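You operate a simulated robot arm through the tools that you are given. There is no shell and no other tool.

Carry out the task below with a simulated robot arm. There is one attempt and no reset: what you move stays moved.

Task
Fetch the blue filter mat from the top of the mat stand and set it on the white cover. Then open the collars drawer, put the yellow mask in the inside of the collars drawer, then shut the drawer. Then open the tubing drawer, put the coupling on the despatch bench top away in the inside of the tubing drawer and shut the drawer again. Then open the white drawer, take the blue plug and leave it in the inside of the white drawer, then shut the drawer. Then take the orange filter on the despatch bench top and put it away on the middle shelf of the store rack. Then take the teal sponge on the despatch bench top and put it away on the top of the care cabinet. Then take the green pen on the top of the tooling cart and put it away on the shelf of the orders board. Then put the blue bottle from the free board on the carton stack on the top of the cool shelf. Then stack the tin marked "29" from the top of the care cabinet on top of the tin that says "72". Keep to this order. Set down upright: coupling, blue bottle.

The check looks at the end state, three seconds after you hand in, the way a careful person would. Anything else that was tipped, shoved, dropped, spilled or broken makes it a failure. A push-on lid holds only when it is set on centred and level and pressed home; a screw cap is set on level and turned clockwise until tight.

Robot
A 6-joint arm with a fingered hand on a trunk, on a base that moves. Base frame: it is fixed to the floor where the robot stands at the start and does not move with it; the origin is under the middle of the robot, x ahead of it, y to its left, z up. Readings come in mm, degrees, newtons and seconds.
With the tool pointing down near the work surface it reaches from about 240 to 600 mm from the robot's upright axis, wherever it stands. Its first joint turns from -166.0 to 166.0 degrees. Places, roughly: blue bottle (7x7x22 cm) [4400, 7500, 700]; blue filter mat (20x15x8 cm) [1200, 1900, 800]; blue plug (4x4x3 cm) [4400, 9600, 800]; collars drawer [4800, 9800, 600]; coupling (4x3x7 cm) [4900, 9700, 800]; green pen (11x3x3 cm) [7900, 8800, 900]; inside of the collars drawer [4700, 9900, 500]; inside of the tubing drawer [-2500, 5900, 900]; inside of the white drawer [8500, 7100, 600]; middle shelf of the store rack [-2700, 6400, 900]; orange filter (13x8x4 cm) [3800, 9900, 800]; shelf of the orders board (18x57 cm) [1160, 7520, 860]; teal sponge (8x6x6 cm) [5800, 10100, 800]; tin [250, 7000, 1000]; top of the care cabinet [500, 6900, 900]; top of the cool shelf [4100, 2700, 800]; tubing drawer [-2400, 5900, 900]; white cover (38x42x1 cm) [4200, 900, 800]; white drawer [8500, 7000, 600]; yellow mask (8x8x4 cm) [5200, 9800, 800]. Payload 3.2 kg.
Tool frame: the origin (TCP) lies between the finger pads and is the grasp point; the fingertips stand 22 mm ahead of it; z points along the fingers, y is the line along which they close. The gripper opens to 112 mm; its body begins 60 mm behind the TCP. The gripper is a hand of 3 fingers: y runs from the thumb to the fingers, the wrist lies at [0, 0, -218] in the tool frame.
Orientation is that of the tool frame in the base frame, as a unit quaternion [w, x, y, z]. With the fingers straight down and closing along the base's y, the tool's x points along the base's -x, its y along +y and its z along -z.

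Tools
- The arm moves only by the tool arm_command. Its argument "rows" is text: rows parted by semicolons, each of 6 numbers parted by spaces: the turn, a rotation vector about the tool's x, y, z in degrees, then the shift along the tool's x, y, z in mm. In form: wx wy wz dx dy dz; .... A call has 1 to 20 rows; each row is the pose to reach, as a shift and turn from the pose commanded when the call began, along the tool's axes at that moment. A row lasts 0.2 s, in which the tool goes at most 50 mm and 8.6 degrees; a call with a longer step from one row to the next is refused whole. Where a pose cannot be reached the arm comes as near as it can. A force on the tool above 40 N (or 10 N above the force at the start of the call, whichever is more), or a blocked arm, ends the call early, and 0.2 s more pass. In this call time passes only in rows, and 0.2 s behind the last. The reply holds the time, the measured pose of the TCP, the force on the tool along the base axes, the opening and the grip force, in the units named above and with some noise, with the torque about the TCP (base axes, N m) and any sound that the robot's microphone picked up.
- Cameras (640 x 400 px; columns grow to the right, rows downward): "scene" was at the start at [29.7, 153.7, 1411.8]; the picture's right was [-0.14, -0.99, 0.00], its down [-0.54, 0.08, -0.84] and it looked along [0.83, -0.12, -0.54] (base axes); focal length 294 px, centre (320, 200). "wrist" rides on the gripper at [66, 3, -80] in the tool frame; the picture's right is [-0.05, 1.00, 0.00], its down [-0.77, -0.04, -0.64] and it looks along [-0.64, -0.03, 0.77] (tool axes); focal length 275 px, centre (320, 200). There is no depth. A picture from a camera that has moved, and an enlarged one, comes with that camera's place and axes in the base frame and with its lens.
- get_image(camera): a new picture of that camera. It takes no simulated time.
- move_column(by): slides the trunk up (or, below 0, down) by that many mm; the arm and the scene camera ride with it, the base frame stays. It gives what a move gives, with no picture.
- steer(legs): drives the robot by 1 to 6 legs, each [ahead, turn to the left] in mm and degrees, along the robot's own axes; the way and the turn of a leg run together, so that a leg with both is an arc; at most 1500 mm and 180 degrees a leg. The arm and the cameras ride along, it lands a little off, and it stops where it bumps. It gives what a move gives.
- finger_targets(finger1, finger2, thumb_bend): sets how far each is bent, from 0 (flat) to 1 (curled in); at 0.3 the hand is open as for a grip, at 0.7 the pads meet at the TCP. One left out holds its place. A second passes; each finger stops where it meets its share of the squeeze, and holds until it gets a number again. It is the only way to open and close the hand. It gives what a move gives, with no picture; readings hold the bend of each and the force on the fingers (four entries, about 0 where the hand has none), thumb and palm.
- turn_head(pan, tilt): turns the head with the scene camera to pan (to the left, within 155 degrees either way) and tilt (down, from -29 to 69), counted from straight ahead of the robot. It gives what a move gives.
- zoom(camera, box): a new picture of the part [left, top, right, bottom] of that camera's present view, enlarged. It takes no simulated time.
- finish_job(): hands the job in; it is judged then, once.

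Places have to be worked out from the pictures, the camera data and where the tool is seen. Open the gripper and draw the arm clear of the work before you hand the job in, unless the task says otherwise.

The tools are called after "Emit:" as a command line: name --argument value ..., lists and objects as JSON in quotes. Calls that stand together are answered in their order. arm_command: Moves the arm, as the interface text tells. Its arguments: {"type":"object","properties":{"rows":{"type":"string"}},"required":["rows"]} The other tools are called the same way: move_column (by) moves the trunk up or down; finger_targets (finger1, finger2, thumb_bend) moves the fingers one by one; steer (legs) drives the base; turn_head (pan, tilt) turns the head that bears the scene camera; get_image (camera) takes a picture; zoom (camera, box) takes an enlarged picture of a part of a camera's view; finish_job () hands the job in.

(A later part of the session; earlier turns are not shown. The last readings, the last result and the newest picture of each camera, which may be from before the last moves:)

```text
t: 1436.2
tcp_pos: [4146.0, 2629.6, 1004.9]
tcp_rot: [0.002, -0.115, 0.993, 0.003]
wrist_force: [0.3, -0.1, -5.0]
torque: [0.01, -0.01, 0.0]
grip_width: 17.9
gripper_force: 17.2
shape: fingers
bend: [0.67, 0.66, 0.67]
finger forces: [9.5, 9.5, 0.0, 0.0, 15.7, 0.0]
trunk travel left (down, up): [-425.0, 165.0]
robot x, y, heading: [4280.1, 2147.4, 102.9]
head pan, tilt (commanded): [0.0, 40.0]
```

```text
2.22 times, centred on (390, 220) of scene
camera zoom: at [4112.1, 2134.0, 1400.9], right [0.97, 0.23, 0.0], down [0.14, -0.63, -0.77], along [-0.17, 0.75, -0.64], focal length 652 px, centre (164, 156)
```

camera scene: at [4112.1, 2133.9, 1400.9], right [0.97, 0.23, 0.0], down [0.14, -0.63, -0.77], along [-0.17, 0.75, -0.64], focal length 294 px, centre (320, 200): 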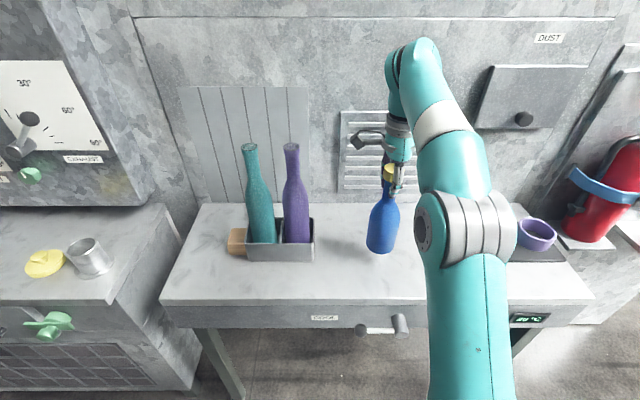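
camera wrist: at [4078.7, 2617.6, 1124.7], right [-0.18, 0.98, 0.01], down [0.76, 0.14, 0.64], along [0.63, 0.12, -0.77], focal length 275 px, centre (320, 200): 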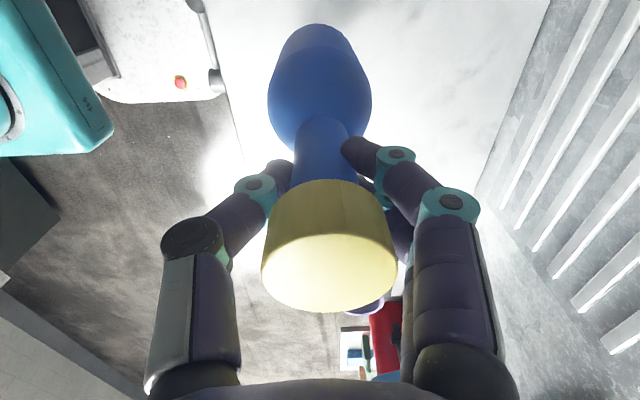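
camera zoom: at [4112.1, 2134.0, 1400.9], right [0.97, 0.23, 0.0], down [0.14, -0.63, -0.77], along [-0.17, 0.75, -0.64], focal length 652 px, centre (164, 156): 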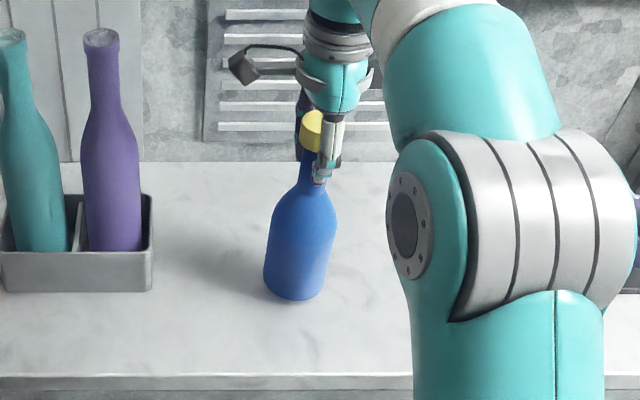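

Very close to the surface. I continue in 3 mm steps watching the force.

Emit:
arm_command --rows "0 0 0 0 0 1.5; 0 0 0 0 0 3; 0 0 0 0 0 3"

Emit:
arm_command --rows "0 0 0 0 0 1.5; 0 0 0 0 0 3; 0 0 0 0 0 3"

Emit:
arm_command --rows "0 0 0 0 0 1.5; 0 0 0 0 0 3; 0 0 0 0 0 3"

```text
t: 1437.0
tcp_pos: [4143.9, 2629.8, 1001.4]
tcp_rot: [0.004, -0.114, 0.993, 0.003]
wrist_force: [0.5, 0.2, -3.8]
torque: [0.01, 0.0, 0.02]
grip_width: 18.0
gripper_force: 17.2
shape: fingers
bend: [0.67, 0.66, 0.67]
finger forces: [9.5, 9.6, 0.0, 0.0, 15.7, 0.0]
trunk travel left (down, up): [-425.0, 165.0]
robot x, y, heading: [4278.7, 2146.4, 102.7]
head pan, tilt (commanded): [0.0, 40.0]
```

```text
t: 1437.8
tcp_pos: [4146.1, 2629.5, 999.5]
tcp_rot: [0.002, -0.114, 0.993, 0.003]
wrist_force: [0.0, 0.2, -2.9]
torque: [-0.01, 0.02, -0.01]
grip_width: 18.2
gripper_force: 17.4
shape: fingers
bend: [0.67, 0.66, 0.67]
finger forces: [9.5, 9.5, 0.1, 0.0, 15.7, 0.1]
trunk travel left (down, up): [-425.0, 165.0]
robot x, y, heading: [4274.8, 2145.0, 103.0]
head pan, tilt (commanded): [0.0, 40.0]
```

```text
t: 1438.6
tcp_pos: [4144.2, 2630.3, 995.3]
tcp_rot: [0.002, -0.114, 0.993, 0.003]
wrist_force: [0.1, -0.2, -3.5]
torque: [-0.03, -0.03, -0.03]
grip_width: 17.9
gripper_force: 17.9
shape: fingers
bend: [0.67, 0.66, 0.67]
finger forces: [9.5, 9.5, 0.0, 0.1, 15.7, 0.0]
trunk travel left (down, up): [-425.0, 165.0]
robot x, y, heading: [4278.2, 2149.9, 103.0]
head pan, tilt (commanded): [0.0, 40.0]
```

Emit:
arm_command --rows "0 0 0 0 0 1.5; 0 0 0 0 0 3; 0 0 0 0 0 3"

Emit:
arm_command --rows "0 0 0 0 0 1.5; 0 0 0 0 0 3; 0 0 0 0 0 3"

Emit:
zoom --camera "scene" --box '[300, 130, 480, 310]'

```text
t: 1439.4
tcp_pos: [4145.1, 2628.7, 993.0]
tcp_rot: [0.003, -0.113, 0.994, 0.004]
wrist_force: [0.9, 0.3, -3.8]
torque: [0.03, 0.03, 0.01]
grip_width: 18.1
gripper_force: 17.4
shape: fingers
bend: [0.67, 0.66, 0.67]
finger forces: [9.5, 9.5, 0.1, 0.1, 15.8, 0.0]
trunk travel left (down, up): [-425.0, 165.0]
robot x, y, heading: [4275.6, 2146.0, 102.9]
head pan, tilt (commanded): [0.0, 40.0]
```

```text
t: 1440.2
tcp_pos: [4144.9, 2629.2, 990.0]
tcp_rot: [0.002, -0.114, 0.994, 0.003]
wrist_force: [-0.5, 0.1, -3.3]
torque: [0.01, 0.01, 0.01]
grip_width: 18.4
gripper_force: 17.5
shape: fingers
bend: [0.67, 0.66, 0.67]
finger forces: [9.5, 9.5, 0.0, 0.1, 15.7, 0.0]
trunk travel left (down, up): [-425.0, 165.0]
robot x, y, heading: [4275.3, 2146.2, 102.8]
head pan, tilt (commanded): [0.0, 40.0]
```

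```text
2.22 times, centred on (390, 220) of scene
camera zoom: at [4112.1, 2133.9, 1400.9], right [0.97, 0.23, 0.0], down [0.14, -0.63, -0.77], along [-0.17, 0.75, -0.64], focal length 652 px, centre (164, 156)
```

zoom: 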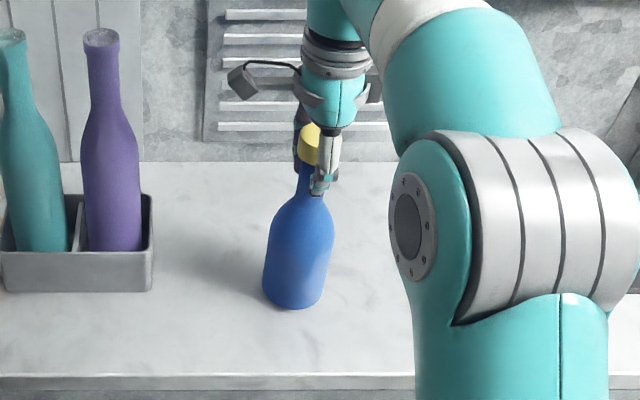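

Not landed yet. I go on in small steps.

Emit:
arm_command --rows "0 0 0 0 0 1.5; 0 0 0 0 0 3; 0 0 0 0 0 3"

Emit:
arm_command --rows "0 0 0 0 0 1.5; 0 0 0 0 0 3; 0 0 0 0 0 3"

Emit:
arm_command --rows "0 0 0 0 0 1.5; 0 0 0 0 0 3; 0 0 0 0 0 3"

Emit:
arm_command --rows "0 0 0 0 0 1.5; 0 0 0 0 0 3; 0 0 0 0 0 3"

```text
t: 1441.0
tcp_pos: [4145.3, 2629.3, 986.0]
tcp_rot: [0.002, -0.113, 0.994, 0.003]
wrist_force: [0.4, 0.5, -4.0]
torque: [0.0, 0.0, 0.0]
grip_width: 18.2
gripper_force: 18.0
shape: fingers
bend: [0.67, 0.66, 0.67]
finger forces: [9.5, 9.5, 0.1, 0.0, 15.7, 0.0]
trunk travel left (down, up): [-425.0, 165.0]
robot x, y, heading: [4275.6, 2145.5, 103.1]
head pan, tilt (commanded): [0.0, 40.0]
```

```text
t: 1441.8
tcp_pos: [4145.5, 2629.3, 984.7]
tcp_rot: [0.003, -0.114, 0.993, 0.003]
wrist_force: [-0.1, 0.2, -4.3]
torque: [0.03, 0.0, 0.03]
grip_width: 17.9
gripper_force: 17.3
shape: fingers
bend: [0.67, 0.66, 0.67]
finger forces: [9.5, 9.5, 0.1, 0.1, 15.7, 0.0]
trunk travel left (down, up): [-425.0, 165.0]
robot x, y, heading: [4276.7, 2147.2, 103.0]
head pan, tilt (commanded): [0.0, 40.0]
```

```text
t: 1442.6
tcp_pos: [4145.4, 2627.9, 981.8]
tcp_rot: [0.001, -0.115, 0.993, 0.004]
wrist_force: [-0.9, -2.9, 12.5]
torque: [-0.05, 0.0, -0.02]
grip_width: 17.8
gripper_force: 19.2
shape: fingers
bend: [0.69, 0.68, 0.67]
finger forces: [10.4, 9.8, 0.1, 0.0, 19.2, 0.1]
trunk travel left (down, up): [-425.0, 165.0]
robot x, y, heading: [4277.9, 2146.9, 102.8]
head pan, tilt (commanded): [0.0, 40.0]
```

```text
t: 1443.4
tcp_pos: [4145.0, 2626.4, 979.6]
tcp_rot: [0.002, -0.115, 0.993, 0.006]
wrist_force: [-1.3, -1.5, 31.1]
torque: [-0.04, 0.05, 0.0]
grip_width: 17.5
gripper_force: 23.2
shape: fingers
bend: [0.71, 0.7, 0.68]
finger forces: [12.4, 11.7, 0.0, 0.0, 22.3, 0.0]
trunk travel left (down, up): [-425.0, 165.0]
robot x, y, heading: [4274.2, 2144.3, 102.7]
head pan, tilt (commanded): [0.0, 40.0]
```

The bottle stands on the bench (contact at 983). I ease up 3 mm and open the fingers carefully.

Emit:
arm_command --rows "0 0 0 0 0 -1.5; 0 0 0 0 0 -3; 0 0 0 0 0 -3"

Emit:
finger_targets --finger1 0.55 --finger2 0.55 --thumb_bend 0.55

Emit:
get_image --camera "wrist"

Emit:
zoom --camera "scene" --box '[300, 130, 480, 310]'

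```text
t: 1444.2
tcp_pos: [4145.4, 2627.9, 981.3]
tcp_rot: [0.003, -0.114, 0.993, 0.003]
wrist_force: [0.1, -1.5, 14.2]
torque: [0.04, -0.07, 0.0]
grip_width: 17.6
gripper_force: 20.6
shape: fingers
bend: [0.7, 0.7, 0.68]
finger forces: [10.9, 11.0, 0.0, 0.0, 20.2, 0.0]
trunk travel left (down, up): [-425.0, 165.0]
robot x, y, heading: [4276.9, 2143.7, 103.0]
head pan, tilt (commanded): [0.0, 40.0]
```

```text
t: 1445.2
tcp_pos: [4144.6, 2630.5, 981.3]
tcp_rot: [0.002, -0.113, 0.994, 0.004]
wrist_force: [-0.3, -0.3, 0.7]
torque: [0.01, -0.01, 0.03]
grip_width: 40.3
gripper_force: 0.0
shape: fingers
bend: [0.55, 0.55, 0.55]
finger forces: [0.0, 0.1, 0.0, 0.0, 0.0, 0.0]
trunk travel left (down, up): [-425.0, 165.0]
robot x, y, heading: [4281.4, 2146.6, 103.1]
head pan, tilt (commanded): [0.0, 40.0]
```

```text
taken
camera wrist: at [4079.5, 2616.7, 1060.6], right [-0.18, 0.98, 0.01], down [0.76, 0.14, 0.64], along [0.63, 0.12, -0.77], focal length 275 px, centre (320, 200)
```

wrist: 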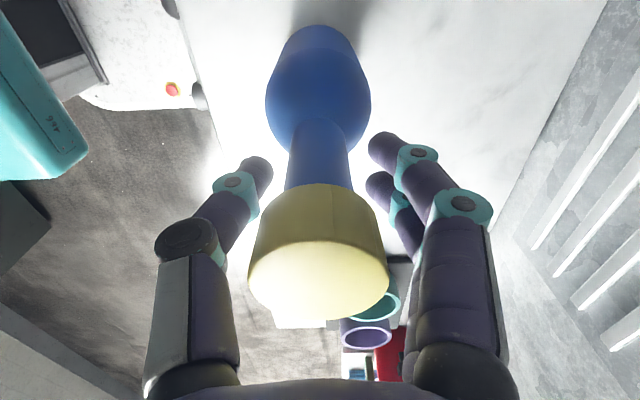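

```text
2.22 times, centred on (390, 220) of scene
camera zoom: at [4112.2, 2133.6, 1400.9], right [0.97, 0.23, 0.0], down [0.14, -0.63, -0.77], along [-0.17, 0.75, -0.64], focal length 652 px, centre (164, 156)
```

zoom: 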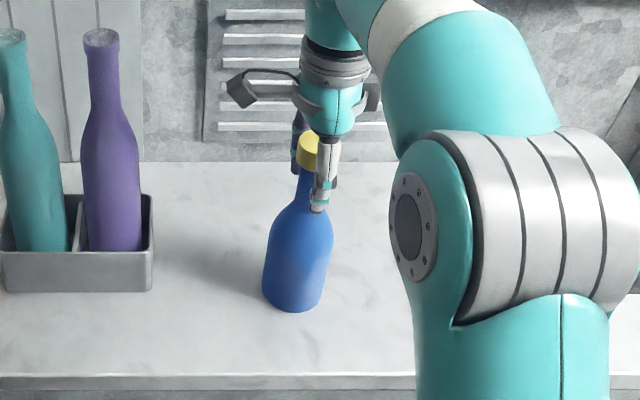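

The bottle stands upright. The cap is as wide as the present opening, so I open the fingers wide before lifting.

Emit:
finger_targets --finger1 0.38 --finger2 0.38 --thumb_bend 0.38

Emit:
arm_command --rows "0 0 0 0 0 -10; 0 0 0 0 0 -30; 0 0 0 0 0 -55; 0 0 0 0 0 -85; 0 0 0 0 0 -110; 0 0 0 0 0 -110"

Emit:
get_image --camera "wrist"

Emit:
get_image --camera "scene"

```text
t: 1446.2
tcp_pos: [4145.9, 2629.7, 981.3]
tcp_rot: [0.002, -0.114, 0.993, 0.003]
wrist_force: [0.4, 0.4, -0.4]
torque: [0.01, -0.01, -0.02]
grip_width: 88.8
gripper_force: 0.1
shape: fingers
bend: [0.38, 0.38, 0.38]
finger forces: [0.1, 0.0, 0.1, 0.0, 0.0, 0.1]
trunk travel left (down, up): [-425.0, 165.0]
robot x, y, heading: [4276.3, 2146.4, 102.8]
head pan, tilt (commanded): [0.0, 40.0]
```

```text
t: 1447.6
tcp_pos: [4146.3, 2617.2, 1083.7]
tcp_rot: [0.002, -0.114, 0.994, 0.004]
wrist_force: [0.7, 0.5, -0.3]
torque: [0.0, 0.0, 0.02]
grip_width: 88.9
gripper_force: 0.0
shape: fingers
bend: [0.38, 0.38, 0.38]
finger forces: [0.0, 0.0, 0.0, 0.0, 0.0, 0.0]
out of reach, approached as far as the arm can: row 5, 6
trunk travel left (down, up): [-425.0, 165.0]
robot x, y, heading: [4279.0, 2146.4, 103.2]
head pan, tilt (commanded): [0.0, 40.0]
```

```text
taken
camera wrist: at [4080.9, 2606.1, 1163.2], right [-0.18, 0.98, 0.01], down [0.76, 0.13, 0.64], along [0.63, 0.12, -0.77], focal length 275 px, centre (320, 200)
```

wrist: 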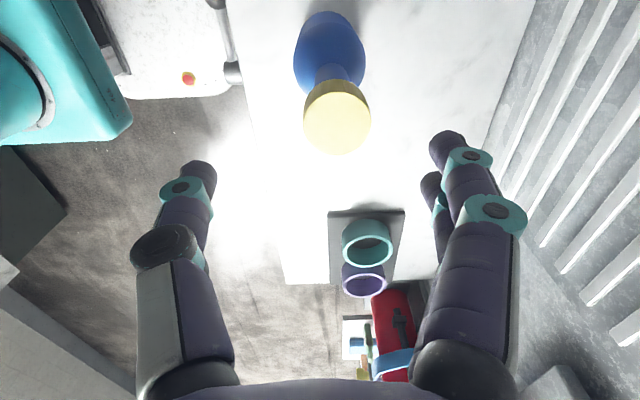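

```text
taken
camera scene: at [4112.1, 2133.6, 1400.9], right [0.97, 0.23, 0.0], down [0.14, -0.63, -0.77], along [-0.17, 0.75, -0.64], focal length 294 px, centre (320, 200)
```

scene: 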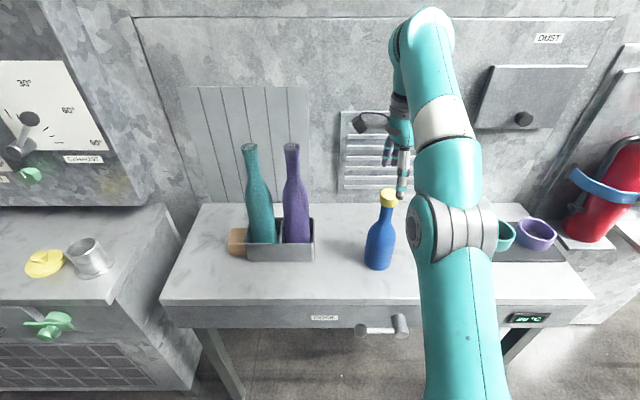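

The blue bottle stands upright on the cool shelf. I withdraw the arm and turn the hand back to its normal orientation.

Emit:
arm_command --rows "0 0 0 0 -15 -5; 0 0 0 0 -35 -10; 0 0 0 0 -58 -15; 0 0 0 0 -82 -15; 0 0 -8 0 -105 -15; 0 0 -16 0 -125 -15; 0 0 -24 0 -140 -15; 0 0 -32 0 -144 -15; 0 0 -40 0 -144 -15; 0 0 -48 0 -144 -15; 0 0 -56 0 -144 -15; 0 0 -64 0 -144 -15; 0 0 -72 0 -144 -15; 0 0 -80 0 -144 -15; 0 0 -88 0 -144 -15; 0 0 -90 0 -144 -15; 0 0 -90 0 -144 -15"

Emit:
turn_head --pan -10 --tilt 35

Emit:
get_image --camera "scene"

```text
t: 1451.2
tcp_pos: [4181.0, 2477.3, 1099.6]
tcp_rot: [-0.005, 0.783, -0.621, -0.001]
wrist_force: [-1.6, -0.7, -0.4]
torque: [-0.02, 0.02, -0.05]
grip_width: 88.8
gripper_force: 0.0
shape: fingers
bend: [0.38, 0.38, 0.38]
finger forces: [0.1, 0.0, 0.1, 0.1, 0.1, 0.1]
trunk travel left (down, up): [-425.0, 165.0]
robot x, y, heading: [4278.7, 2147.1, 103.2]
head pan, tilt (commanded): [0.0, 40.0]
```

```text
t: 1452.0
tcp_pos: [4180.0, 2478.5, 1098.9]
tcp_rot: [-0.004, 0.783, -0.622, -0.002]
wrist_force: [-0.4, 0.0, 0.3]
torque: [0.04, 0.01, -0.02]
grip_width: 89.2
gripper_force: 0.1
shape: fingers
bend: [0.38, 0.38, 0.38]
finger forces: [0.1, 0.0, 0.1, 0.0, 0.1, 0.0]
trunk travel left (down, up): [-425.0, 165.0]
robot x, y, heading: [4277.0, 2146.5, 102.9]
head pan, tilt (commanded): [-10.0, 35.0]
```

```text
taken
camera scene: at [4126.6, 2138.7, 1408.5], right [1.0, 0.05, 0.0], down [0.03, -0.57, -0.82], along [-0.04, 0.82, -0.57], focal length 294 px, centre (320, 200)
```

scene: 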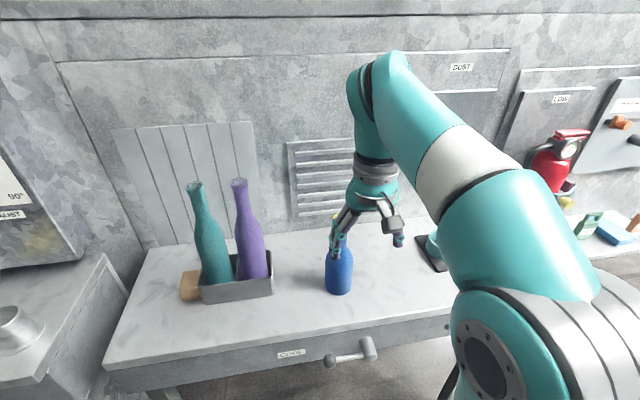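

Now the last task: the tins on the care cabinet. I drive back round the east side of the machine.

Emit:
steer --legs '[[-150, 0], [0, -84], [1300, 0], [1330, 0], [0, 20], [1000, 0]]'

```text
t: 1475.1
tcp_pos: [7791.4, 3781.9, 1098.7]
tcp_rot: [0.005, -0.345, 0.939, -0.002]
wrist_force: [0.1, -0.2, 0.4]
torque: [-0.01, 0.02, -0.01]
grip_width: 89.2
gripper_force: 0.1
shape: fingers
bend: [0.38, 0.38, 0.38]
finger forces: [0.0, 0.0, 0.1, 0.0, 0.0, 0.1]
trunk travel left (down, up): [-425.0, 165.0]
robot x, y, heading: [7539.9, 3546.8, 40.1]
head pan, tilt (commanded): [-10.0, 35.0]
```

Emit:
steer --legs '[[0, -4.8], [698, 0], [0, 65.4], [967, 0], [0, 0.9], [1400, 0]]'

Emit:
steer --legs '[[350, 0], [0, 88]]'

```text
t: 1493.8
tcp_pos: [7550.0, 6589.0, 1097.0]
tcp_rot: [-0.004, 0.776, -0.63, -0.001]
wrist_force: [0.1, -0.6, -0.9]
torque: [0.0, -0.02, -0.02]
grip_width: 88.9
gripper_force: 0.0
shape: fingers
bend: [0.38, 0.38, 0.38]
finger forces: [0.1, 0.1, 0.0, 0.1, 0.0, 0.0]
trunk travel left (down, up): [-425.0, 165.0]
robot x, y, heading: [7639.5, 6256.1, 101.5]
head pan, tilt (commanded): [-10.0, 35.0]
```

```text
t: 1499.7
tcp_pos: [7233.4, 6515.9, 1099.1]
tcp_rot: [-0.002, 0.996, 0.084, -0.004]
wrist_force: [-0.3, -0.8, 0.7]
torque: [0.0, 0.01, 0.01]
grip_width: 89.1
gripper_force: 0.0
shape: fingers
bend: [0.38, 0.38, 0.38]
finger forces: [0.0, 0.0, 0.1, 0.1, 0.0, 0.0]
trunk travel left (down, up): [-425.0, 165.0]
robot x, y, heading: [7571.4, 6590.8, -170.4]
head pan, tilt (commanded): [-10.0, 35.0]
```

Emit:
steer --legs '[[0, -0.6], [1150, 0], [1150, 0], [0, 1.4], [1170, 0], [1160, 0]]'

```text
t: 1522.8
tcp_pos: [2674.8, 5714.2, 1099.0]
tcp_rot: [-0.002, 0.995, 0.099, -0.003]
wrist_force: [0.2, -0.5, -0.2]
torque: [-0.01, 0.01, -0.02]
grip_width: 89.0
gripper_force: 0.0
shape: fingers
bend: [0.38, 0.38, 0.38]
finger forces: [0.0, 0.1, 0.0, 0.0, 0.0, 0.0]
trunk travel left (down, up): [-425.0, 165.0]
robot x, y, heading: [3012.6, 5801.3, -168.7]
head pan, tilt (commanded): [-10.0, 35.0]
```

I drive to the cabinet's front again and look at the clearance to the small table for reaching tin 29 on the left.

Emit:
steer --legs '[[0, -19.5], [1150, 0], [1150, 0], [0, -68]]'

Emit:
turn_head --pan 30 --tilt 35

Emit:
get_image --camera "scene"

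Emit:
turn_head --pan 75 --tilt 35

Emit:
get_image --camera "scene"

```text
t: 1538.2
tcp_pos: [621.4, 6453.4, 1098.6]
tcp_rot: [-0.004, 0.786, -0.618, -0.001]
wrist_force: [-0.1, -0.3, 0.4]
torque: [-0.04, 0.0, 0.03]
grip_width: 89.3
gripper_force: 0.1
shape: fingers
bend: [0.38, 0.38, 0.38]
finger forces: [0.0, 0.1, 0.0, 0.0, 0.0, 0.0]
trunk travel left (down, up): [-425.0, 165.0]
robot x, y, heading: [719.0, 6121.2, 103.5]
head pan, tilt (commanded): [-10.0, 35.0]
```

```text
t: 1539.2
tcp_pos: [621.2, 6453.0, 1099.5]
tcp_rot: [-0.005, 0.787, -0.617, -0.002]
wrist_force: [0.8, 0.4, 0.7]
torque: [0.03, -0.02, 0.01]
grip_width: 89.1
gripper_force: 0.1
shape: fingers
bend: [0.38, 0.38, 0.38]
finger forces: [0.0, 0.1, 0.0, 0.1, 0.0, 0.0]
trunk travel left (down, up): [-425.0, 165.0]
robot x, y, heading: [721.7, 6118.8, 103.6]
head pan, tilt (commanded): [30.0, 35.0]
```

```text
taken
camera scene: at [516.7, 6088.9, 1408.5], right [0.72, 0.69, 0.0], down [0.4, -0.42, -0.82], along [-0.56, 0.59, -0.57], focal length 294 px, centre (320, 200)
```

scene: 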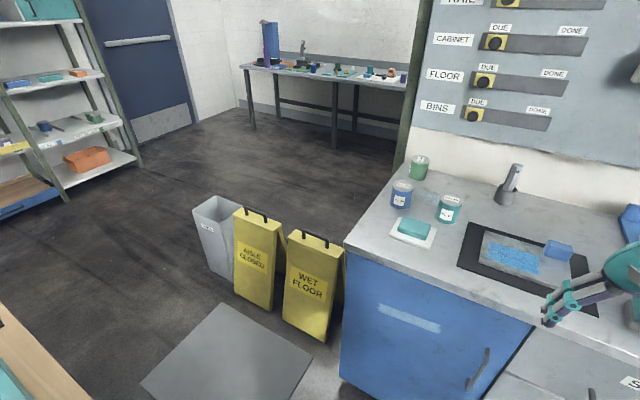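

```text
t: 1540.4
tcp_pos: [622.2, 6452.9, 1099.1]
tcp_rot: [-0.005, 0.786, -0.618, 0.0]
wrist_force: [0.6, 0.2, -0.4]
torque: [0.05, -0.01, 0.01]
grip_width: 89.1
gripper_force: 0.0
shape: fingers
bend: [0.38, 0.38, 0.38]
finger forces: [0.0, 0.0, 0.0, 0.1, 0.1, 0.0]
trunk travel left (down, up): [-425.0, 165.0]
robot x, y, heading: [723.6, 6118.6, 103.6]
head pan, tilt (commanded): [75.0, 35.0]
```

```text
taken
camera scene: at [489.4, 6027.3, 1408.5], right [0.03, 1.0, 0.0], down [0.57, -0.01, -0.82], along [-0.82, 0.02, -0.57], focal length 294 px, centre (320, 200)
```

scene: 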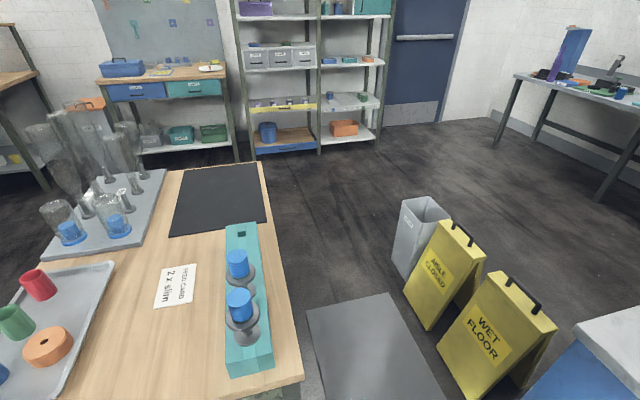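

The small table's near corner is at about (214,6001) and the sign at (-45,6685), so there is just room. I move to a stance near (474,6266) facing the cabinet.

Emit:
steer --legs '[[0, 45.8], [285, 0], [0, -45.6]]'

Emit:
turn_head --pan 15 --tilt 38

Emit:
get_image --camera "scene"

Emit:
get_image --camera "wrist"

```text
t: 1546.5
tcp_pos: [372.8, 6599.5, 1097.6]
tcp_rot: [-0.005, 0.787, -0.616, -0.001]
wrist_force: [-0.4, -0.9, 0.3]
torque: [-0.01, 0.05, -0.03]
grip_width: 89.3
gripper_force: 0.0
shape: fingers
bend: [0.38, 0.38, 0.38]
finger forces: [0.0, 0.1, 0.1, 0.0, 0.0, 0.0]
trunk travel left (down, up): [-425.0, 165.0]
robot x, y, heading: [475.0, 6266.9, 104.0]
head pan, tilt (commanded): [75.0, 35.0]
```

```text
t: 1547.8
tcp_pos: [371.8, 6599.5, 1097.6]
tcp_rot: [-0.005, 0.788, -0.616, 0.0]
wrist_force: [1.0, -0.1, -0.3]
torque: [0.0, 0.02, -0.01]
grip_width: 89.1
gripper_force: 0.0
shape: fingers
bend: [0.38, 0.38, 0.38]
finger forces: [0.0, 0.0, 0.0, 0.0, 0.0, 0.1]
trunk travel left (down, up): [-425.0, 165.0]
robot x, y, heading: [474.9, 6270.5, 103.8]
head pan, tilt (commanded): [15.0, 38.0]
```

```text
taken
camera scene: at [288.2, 6247.0, 1403.9], right [0.88, 0.48, 0.0], down [0.3, -0.54, -0.79], along [-0.38, 0.69, -0.62], focal length 294 px, centre (320, 200)
```

scene: 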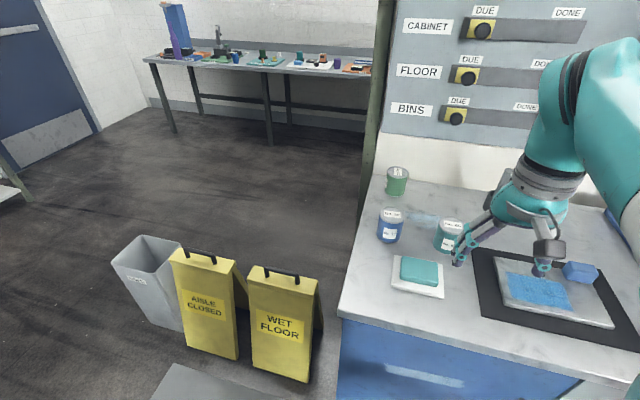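

```text
taken
camera wrist: at [385.1, 6533.9, 1178.0], right [-0.98, -0.2, -0.01], down [-0.15, 0.75, 0.64], along [-0.12, 0.63, -0.77], focal length 275 px, centre (320, 200)
```

wrist: 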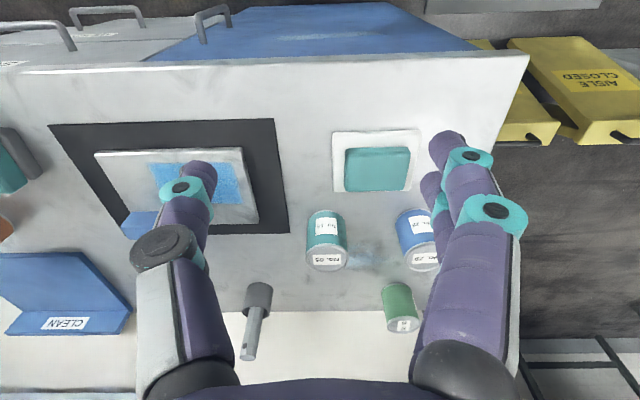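

Tin 29's lid is at about (179,6813), z ≈ 924 (tin ~67 mm tall). I edge forward 38 mm, raise the trunk 100 mm for reach, and open the hand.

Emit:
steer --legs '[[38, 0]]'

Emit:
move_column --by 100

Emit:
finger_targets --finger1 0.36 --finger2 0.36 --thumb_bend 0.36

Emit:
get_image --camera "wrist"

```text
t: 1548.7
tcp_pos: [362.8, 6636.1, 1098.5]
tcp_rot: [-0.004, 0.787, -0.617, 0.0]
wrist_force: [-0.5, -0.8, -0.2]
torque: [0.01, -0.01, -0.02]
grip_width: 89.0
gripper_force: 0.0
shape: fingers
bend: [0.38, 0.38, 0.38]
finger forces: [0.0, 0.0, 0.0, 0.1, 0.0, 0.0]
trunk travel left (down, up): [-425.0, 165.0]
robot x, y, heading: [468.1, 6305.8, 103.8]
head pan, tilt (commanded): [15.0, 38.0]
```

```text
t: 1550.0
tcp_pos: [363.3, 6635.8, 1198.0]
tcp_rot: [-0.004, 0.787, -0.616, 0.0]
wrist_force: [-0.9, -0.1, -0.3]
torque: [-0.02, 0.01, 0.01]
grip_width: 89.2
gripper_force: 0.0
shape: fingers
bend: [0.38, 0.38, 0.38]
finger forces: [0.0, 0.0, 0.1, 0.1, 0.0, 0.1]
trunk travel left (down, up): [-525.0, 65.0]
robot x, y, heading: [465.0, 6305.9, 103.8]
head pan, tilt (commanded): [15.0, 38.0]
```

```text
t: 1551.0
tcp_pos: [362.7, 6636.7, 1198.2]
tcp_rot: [-0.005, 0.788, -0.616, -0.001]
wrist_force: [-0.1, -0.6, -1.4]
torque: [0.02, 0.02, 0.01]
grip_width: 94.7
gripper_force: 0.1
shape: fingers
bend: [0.36, 0.36, 0.36]
finger forces: [0.0, 0.0, 0.1, 0.1, 0.1, 0.1]
trunk travel left (down, up): [-525.0, 65.0]
robot x, y, heading: [465.0, 6304.4, 103.7]
head pan, tilt (commanded): [15.0, 38.0]
```

```text
taken
camera wrist: at [376.0, 6571.1, 1278.0], right [-0.98, -0.2, -0.01], down [-0.15, 0.75, 0.64], along [-0.12, 0.63, -0.77], focal length 275 px, centre (320, 200)
```

wrist: 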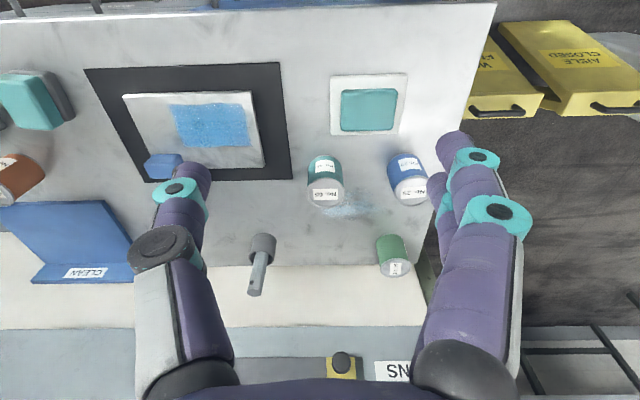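

I move over tin 29 at about 105 mm above its lid, levelling the tool.

Emit:
arm_command --rows "0 0 0 -24 15 10; -0.1 0.1 0 -48 30 25; -0.1 0.1 0 -72 46 45; -0.2 0.2 0 -96 61 65; -0.3 0.3 0 -120 76 85; -0.3 0.3 0 -144 91 105; -0.4 0.4 0 -168 106 125; -0.4 0.4 0 -192 121 148; -0.4 0.4 0 -213.8 135.3 168; -0.4 0.4 0 -213.8 135.3 168"

Emit:
get_image --camera "wrist"

Emit:
get_image --camera "scene"

```text
t: 1553.2
tcp_pos: [180.1, 6810.3, 1030.2]
tcp_rot: [0.001, 0.787, -0.616, 0.0]
wrist_force: [0.0, -0.5, -0.1]
torque: [-0.01, -0.01, 0.01]
grip_width: 94.5
gripper_force: 0.0
shape: fingers
bend: [0.36, 0.36, 0.36]
finger forces: [0.0, 0.1, 0.0, 0.0, 0.0, 0.0]
trunk travel left (down, up): [-525.0, 65.0]
robot x, y, heading: [468.1, 6305.5, 103.7]
head pan, tilt (commanded): [15.0, 38.0]
```

```text
taken
camera wrist: at [193.6, 6745.8, 1108.8], right [-0.98, -0.2, 0.0], down [-0.15, 0.76, 0.64], along [-0.12, 0.62, -0.77], focal length 275 px, centre (320, 200)
```

wrist: 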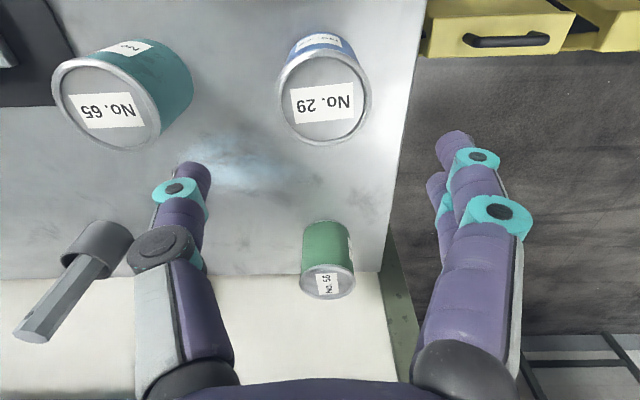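

```text
taken
camera scene: at [279.1, 6284.3, 1504.0], right [0.88, 0.48, 0.0], down [0.3, -0.54, -0.79], along [-0.38, 0.69, -0.62], focal length 294 px, centre (320, 200)
```

scene: 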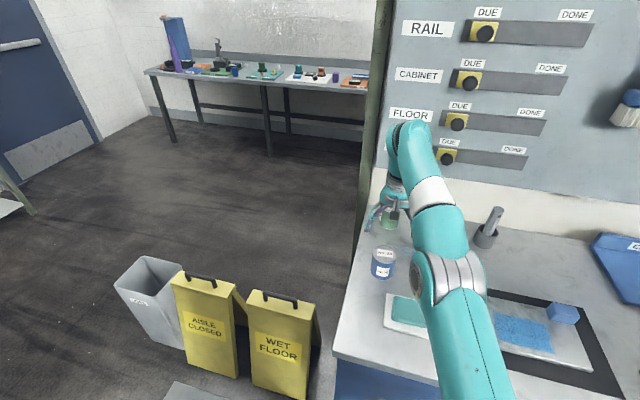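

Aligned over tin 29 (lid 62 mm wide). I descend 85 mm and check again.

Emit:
arm_command --rows "0 0 0 0 1 20; 0 0 0 0 2 40; 0 0 0 0 3 60; 0 0 0 0 3 75; 0 0 0 0 3 88; 0 0 0 0 3 88"

Emit:
get_image --camera "wrist"

```text
t: 1554.6
tcp_pos: [178.2, 6811.5, 942.2]
tcp_rot: [0.0, 0.787, -0.617, -0.001]
wrist_force: [0.3, 0.4, 0.1]
torque: [-0.01, -0.01, 0.01]
grip_width: 94.6
gripper_force: 0.2
shape: fingers
bend: [0.36, 0.36, 0.36]
finger forces: [0.0, 0.0, 0.0, 0.1, 0.0, 0.0]
trunk travel left (down, up): [-525.0, 65.0]
robot x, y, heading: [468.1, 6310.7, 103.8]
head pan, tilt (commanded): [15.0, 38.0]
```

```text
taken
camera wrist: at [191.2, 6747.6, 1022.7], right [-0.98, -0.2, 0.0], down [-0.15, 0.76, 0.64], along [-0.12, 0.62, -0.77], focal length 275 px, centre (320, 200)
```

wrist: 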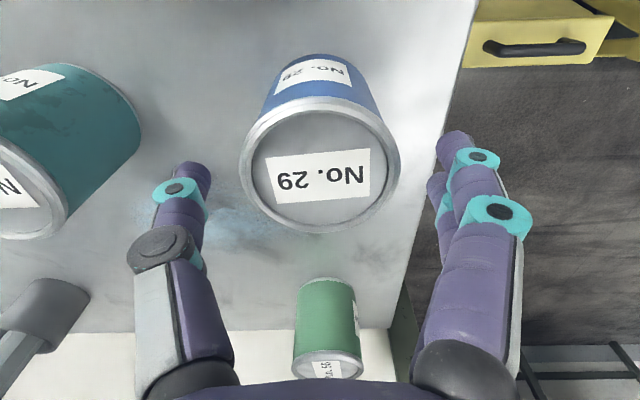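

The lid is at z ≈ 920, well centred. I descend 41 mm and close on the tin.

Emit:
arm_command --rows "0 0 0 0 0 15; 0 0 0 0 0 30; 0 0 0 0 0 41; 0 0 0 0 0 41"

Emit:
finger_targets --finger1 0.52 --finger2 0.52 --thumb_bend 0.52

Emit:
get_image --camera "wrist"

```text
t: 1555.6
tcp_pos: [178.3, 6812.5, 901.7]
tcp_rot: [0.001, 0.787, -0.616, 0.001]
wrist_force: [0.1, 0.4, -0.7]
torque: [0.0, -0.02, 0.01]
grip_width: 94.6
gripper_force: 0.0
shape: fingers
bend: [0.36, 0.36, 0.36]
finger forces: [0.0, 0.0, 0.0, 0.1, 0.0, 0.1]
trunk travel left (down, up): [-525.0, 65.0]
robot x, y, heading: [465.5, 6308.8, 103.8]
head pan, tilt (commanded): [15.0, 38.0]
```

```text
t: 1556.6
tcp_pos: [179.0, 6813.6, 902.0]
tcp_rot: [0.001, 0.787, -0.617, 0.001]
wrist_force: [-0.5, -0.2, -0.4]
torque: [0.01, 0.01, -0.01]
grip_width: 56.0
gripper_force: 2.4
shape: fingers
bend: [0.49, 0.51, 0.51]
finger forces: [1.7, 0.6, 0.1, 0.1, 2.3, 0.0]
trunk travel left (down, up): [-525.0, 65.0]
robot x, y, heading: [463.0, 6305.3, 104.0]
head pan, tilt (commanded): [15.0, 38.0]
```

```text
taken
camera wrist: at [191.5, 6748.3, 981.3], right [-0.98, -0.2, 0.0], down [-0.15, 0.76, 0.64], along [-0.12, 0.62, -0.77], focal length 275 px, centre (320, 200)
```

wrist: 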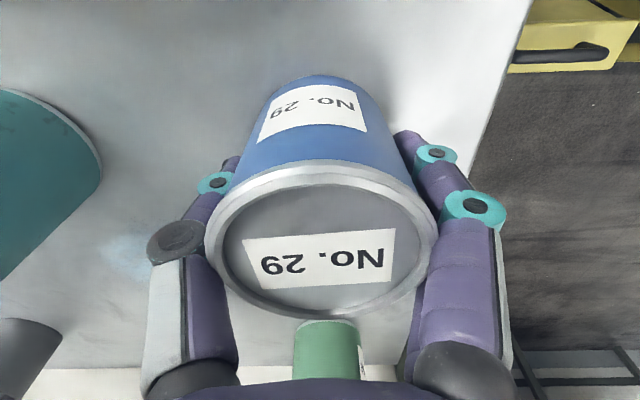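

Light contact on all sides. I firm the grip and lift.

Emit:
finger_targets --finger1 0.61 --finger2 0.61 --thumb_bend 0.61

Emit:
arm_command --rows "0 0 0 0 0 -8; 0 0 0 0 0 -25; 0 0 0 0 0 -55; 0 0 0 0 0 -90; 0 0 0 0 0 -120; 0 0 0 0 0 -120"

Emit:
get_image --camera "wrist"

Emit:
get_image --camera "scene"

```text
t: 1557.6
tcp_pos: [178.8, 6812.0, 900.4]
tcp_rot: [0.0, 0.788, -0.616, 0.0]
wrist_force: [0.0, -0.3, 0.4]
torque: [0.0, 0.07, -0.02]
grip_width: 54.2
gripper_force: 11.5
shape: fingers
bend: [0.51, 0.53, 0.55]
finger forces: [6.8, 5.0, 0.0, 0.0, 11.0, 0.0]
trunk travel left (down, up): [-525.0, 65.0]
robot x, y, heading: [465.1, 6308.7, 103.7]
head pan, tilt (commanded): [15.0, 38.0]
```

```text
t: 1559.0
tcp_pos: [177.0, 6811.7, 1021.4]
tcp_rot: [0.001, 0.787, -0.617, -0.002]
wrist_force: [0.0, -0.4, -2.7]
torque: [-0.01, 0.03, -0.03]
grip_width: 53.7
gripper_force: 10.8
shape: fingers
bend: [0.51, 0.53, 0.55]
finger forces: [6.5, 4.9, 0.0, 0.0, 11.0, 0.0]
trunk travel left (down, up): [-525.0, 65.0]
robot x, y, heading: [467.3, 6305.6, 103.7]
head pan, tilt (commanded): [15.0, 38.0]
```

```text
taken
camera wrist: at [189.8, 6747.6, 1101.5], right [-0.98, -0.19, 0.01], down [-0.14, 0.76, 0.64], along [-0.13, 0.62, -0.77], focal length 275 px, centre (320, 200)
```

wrist: 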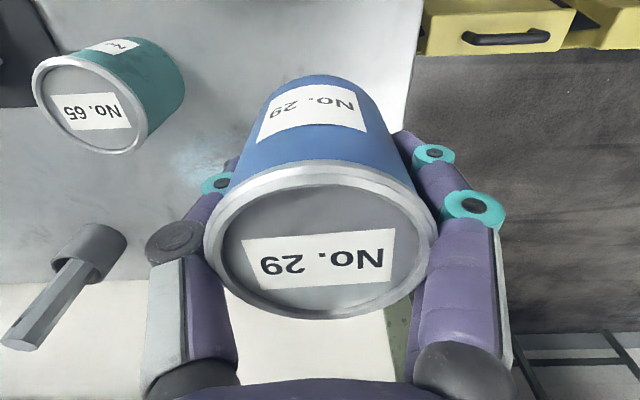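

```text
taken
camera scene: at [279.0, 6284.4, 1503.9], right [0.88, 0.48, 0.0], down [0.3, -0.54, -0.79], along [-0.38, 0.69, -0.62], focal length 294 px, centre (320, 200)
```

scene: 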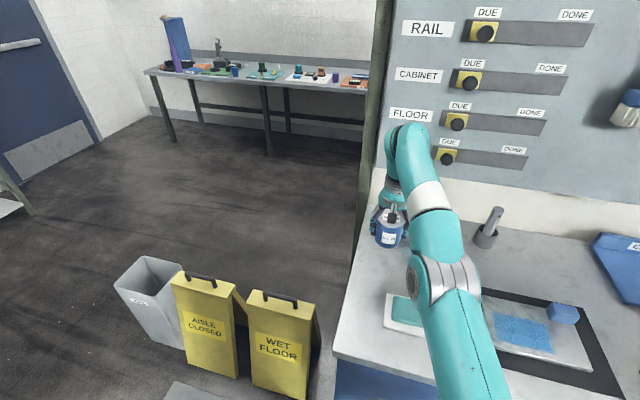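

Tin 29 is in hand. I draw the arm back, then move the base to the right to stand before the brown tin.

Emit:
arm_command --rows "0 0 0 20 -12 -30; 0 0 0 42 -26 -60; 0 0 0 66 -42 -88; 0 0 0 92 -58 -112; 0 0 0 118 -75 -132; 0 0 0 144 -92 -148; 0 0 0 170 -108 -160; 0 0 0 194 -123 -167; 0 0 0 213.8 -135.3 -168; 0 0 0 213.8 -135.3 -168"

Emit:
steer --legs '[[-130, 0], [0, -94.3], [500, 0], [0, 94]]'

Emit:
turn_head --pan -5 --tilt 36

Emit:
get_image --camera "scene"

Emit:
get_image --camera "wrist"

```text
t: 1561.2
tcp_pos: [361.7, 6636.3, 1189.9]
tcp_rot: [0.001, 0.788, -0.616, 0.001]
wrist_force: [0.2, 0.7, -2.0]
torque: [0.0, -0.01, -0.03]
grip_width: 53.2
gripper_force: 10.9
shape: fingers
bend: [0.52, 0.53, 0.56]
finger forces: [6.4, 5.2, 0.1, 0.0, 11.0, 0.0]
out of reach, approached as far as the arm can: row 1, 2, 3
trunk travel left (down, up): [-525.0, 65.0]
robot x, y, heading: [464.1, 6306.4, 103.7]
head pan, tilt (commanded): [15.0, 38.0]
```

```text
t: 1572.9
tcp_pos: [875.0, 6604.7, 1190.8]
tcp_rot: [0.0, 0.794, -0.607, 0.001]
wrist_force: [0.5, -0.4, -2.3]
torque: [0.01, 0.0, 0.01]
grip_width: 53.3
gripper_force: 11.1
shape: fingers
bend: [0.52, 0.53, 0.56]
finger forces: [6.1, 5.2, 0.0, 0.0, 10.4, 0.1]
trunk travel left (down, up): [-525.0, 65.0]
robot x, y, heading: [988.7, 6274.2, 105.0]
head pan, tilt (commanded): [15.0, 38.0]
```

```text
t: 1573.8
tcp_pos: [874.2, 6604.7, 1190.2]
tcp_rot: [0.0, 0.794, -0.607, 0.001]
wrist_force: [-0.4, -0.1, -2.0]
torque: [0.03, -0.02, -0.01]
grip_width: 53.1
gripper_force: 10.6
shape: fingers
bend: [0.52, 0.53, 0.56]
finger forces: [6.1, 5.2, 0.1, 0.1, 10.5, 0.0]
trunk travel left (down, up): [-525.0, 65.0]
robot x, y, heading: [990.1, 6275.1, 104.9]
head pan, tilt (commanded): [-5.0, 36.0]
```

```text
taken
camera scene: at [829.0, 6262.4, 1507.0], right [0.98, 0.18, 0.0], down [0.1, -0.58, -0.81], along [-0.14, 0.8, -0.59], focal length 294 px, centre (320, 200)
```

scene: 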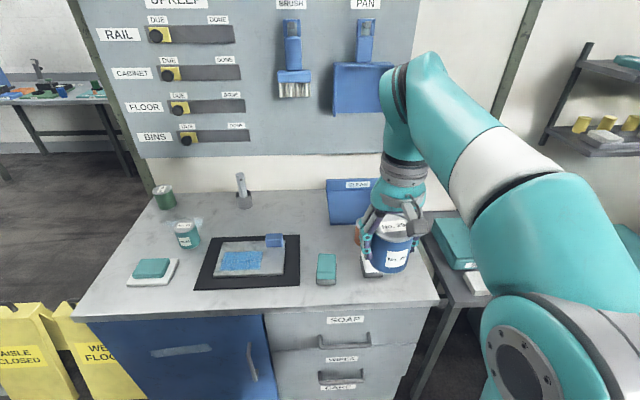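

```text
taken
camera wrist: at [889.7, 6540.2, 1270.5], right [-0.98, -0.22, 0.0], down [-0.17, 0.75, 0.64], along [-0.14, 0.62, -0.77], focal length 275 px, centre (320, 200)
```

wrist: 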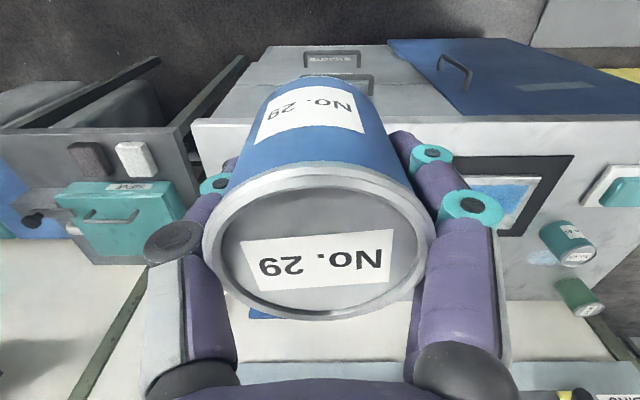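

The brown tin is hidden behind the hand. I move the arm to the left to uncover it and read its label.

Emit:
arm_command --rows "0 0 0 0 25 0; 0 0 0 0 55 0; 0 0 0 0 85 0; 0 0 0 0 115 0; 0 0 0 0 145 0; 0 0 0 0 170 0; 0 0 0 0 170 0"

Emit:
turn_head --pan -12 --tilt 36

Emit:
get_image --camera "scene"

Emit:
get_image --camera "wrist"

```text
t: 1575.4
tcp_pos: [710.4, 6560.1, 1191.0]
tcp_rot: [0.0, 0.795, -0.607, 0.001]
wrist_force: [-0.6, 0.3, -2.7]
torque: [0.01, 0.01, 0.0]
grip_width: 53.5
gripper_force: 10.7
shape: fingers
bend: [0.52, 0.53, 0.56]
finger forces: [6.0, 4.9, 0.0, 0.0, 10.3, 0.1]
trunk travel left (down, up): [-525.0, 65.0]
robot x, y, heading: [984.8, 6279.4, 105.0]
head pan, tilt (commanded): [-5.0, 36.0]
```

```text
t: 1576.0
tcp_pos: [711.6, 6559.0, 1189.9]
tcp_rot: [0.0, 0.794, -0.607, 0.001]
wrist_force: [0.2, -1.0, -3.0]
torque: [0.01, -0.02, 0.0]
grip_width: 53.5
gripper_force: 10.5
shape: fingers
bend: [0.52, 0.53, 0.56]
finger forces: [6.0, 4.9, 0.0, 0.0, 10.3, 0.1]
trunk travel left (down, up): [-525.0, 65.0]
robot x, y, heading: [990.5, 6275.9, 105.0]
head pan, tilt (commanded): [-12.0, 36.0]
```

```text
taken
camera scene: at [839.6, 6263.6, 1507.0], right [1.0, 0.05, 0.0], down [0.03, -0.59, -0.81], along [-0.04, 0.81, -0.59], focal length 294 px, centre (320, 200)
```

scene: 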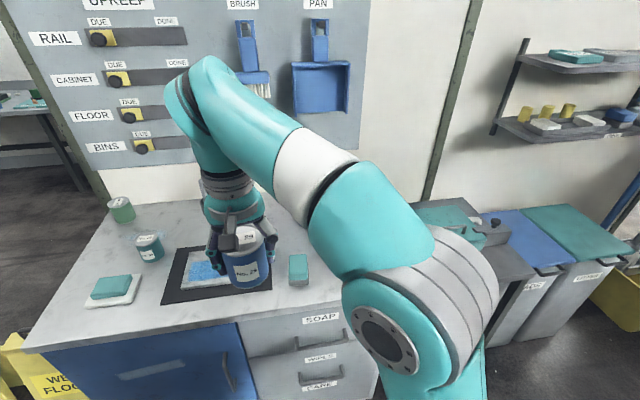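

```text
taken
camera wrist: at [725.8, 6494.9, 1270.5], right [-0.98, -0.22, 0.0], down [-0.17, 0.75, 0.64], along [-0.14, 0.62, -0.77], focal length 275 px, centre (320, 200)
```

wrist: 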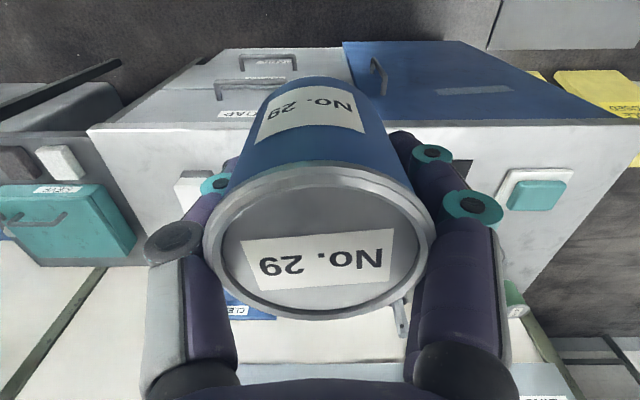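

Now the upper arm hides it; I swing the hand to the right side instead.

Emit:
arm_command --rows "0 0 0 0 -30 0; 0 0 0 0 -65 0; 0 0 0 0 -100 0; 0 0 0 0 -135 0; 0 0 0 0 -170 0; 0 0 0 0 -205 0; 0 0 0 0 -240 0; 0 0 0 0 -275 0; 0 0 0 0 -310 0; 0 0 0 0 -340 0; 0 0 0 0 -340 0"

Emit:
turn_head --pan 0 --tilt 36

Emit:
get_image --camera "scene"

Emit:
get_image --camera "wrist"

```text
t: 1578.4
tcp_pos: [1037.8, 6647.7, 1188.8]
tcp_rot: [0.001, 0.794, -0.608, 0.001]
wrist_force: [0.4, 0.6, -2.5]
torque: [0.02, 0.03, -0.01]
grip_width: 52.8
gripper_force: 10.4
shape: fingers
bend: [0.52, 0.53, 0.56]
finger forces: [6.2, 4.9, 0.1, 0.2, 10.1, 0.2]
trunk travel left (down, up): [-525.0, 65.0]
robot x, y, heading: [991.2, 6276.3, 105.1]
head pan, tilt (commanded): [-12.0, 36.0]
```

```text
t: 1579.2
tcp_pos: [1038.1, 6646.8, 1189.0]
tcp_rot: [0.0, 0.795, -0.607, 0.001]
wrist_force: [0.4, 0.1, -1.7]
torque: [0.01, 0.03, 0.0]
grip_width: 53.2
gripper_force: 10.7
shape: fingers
bend: [0.52, 0.53, 0.56]
finger forces: [6.2, 5.0, 0.0, 0.0, 10.0, 0.0]
trunk travel left (down, up): [-525.0, 65.0]
robot x, y, heading: [986.5, 6276.5, 105.1]
head pan, tilt (commanded): [0.0, 36.0]
```

```text
taken
camera scene: at [821.8, 6260.8, 1507.0], right [0.97, 0.26, 0.0], down [0.15, -0.57, -0.81], along [-0.21, 0.78, -0.59], focal length 294 px, centre (320, 200)
```

scene: 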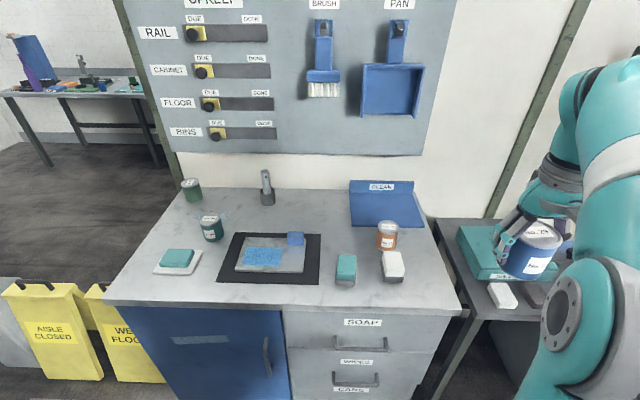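

```text
taken
camera wrist: at [1052.3, 6584.0, 1268.9], right [-0.98, -0.22, 0.0], down [-0.17, 0.75, 0.64], along [-0.14, 0.62, -0.77], focal length 275 px, centre (320, 200)
```

wrist: 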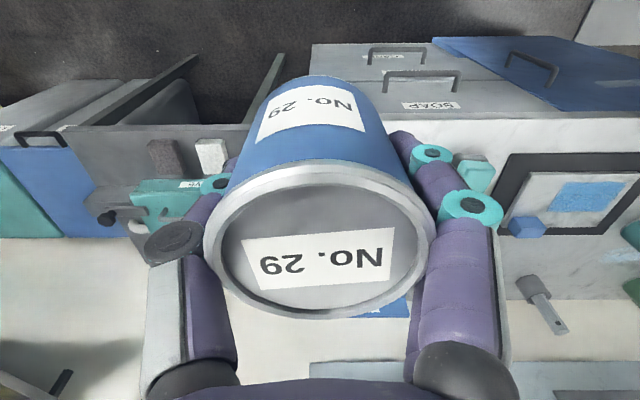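

Now the whole cabinet top is visible. I zoom on the orange-brown tin.

Emit:
zoom --camera "scene" --box '[330, 200, 430, 300]'

```text
4.00 times, centred on (380, 250) of scene
camera zoom: at [821.8, 6260.8, 1507.0], right [0.97, 0.26, 0.0], down [0.15, -0.57, -0.81], along [-0.21, 0.78, -0.59], focal length 1174 px, centre (80, 0)
```

zoom: 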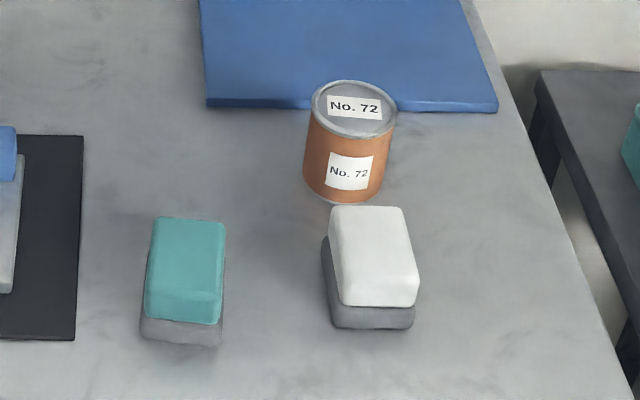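

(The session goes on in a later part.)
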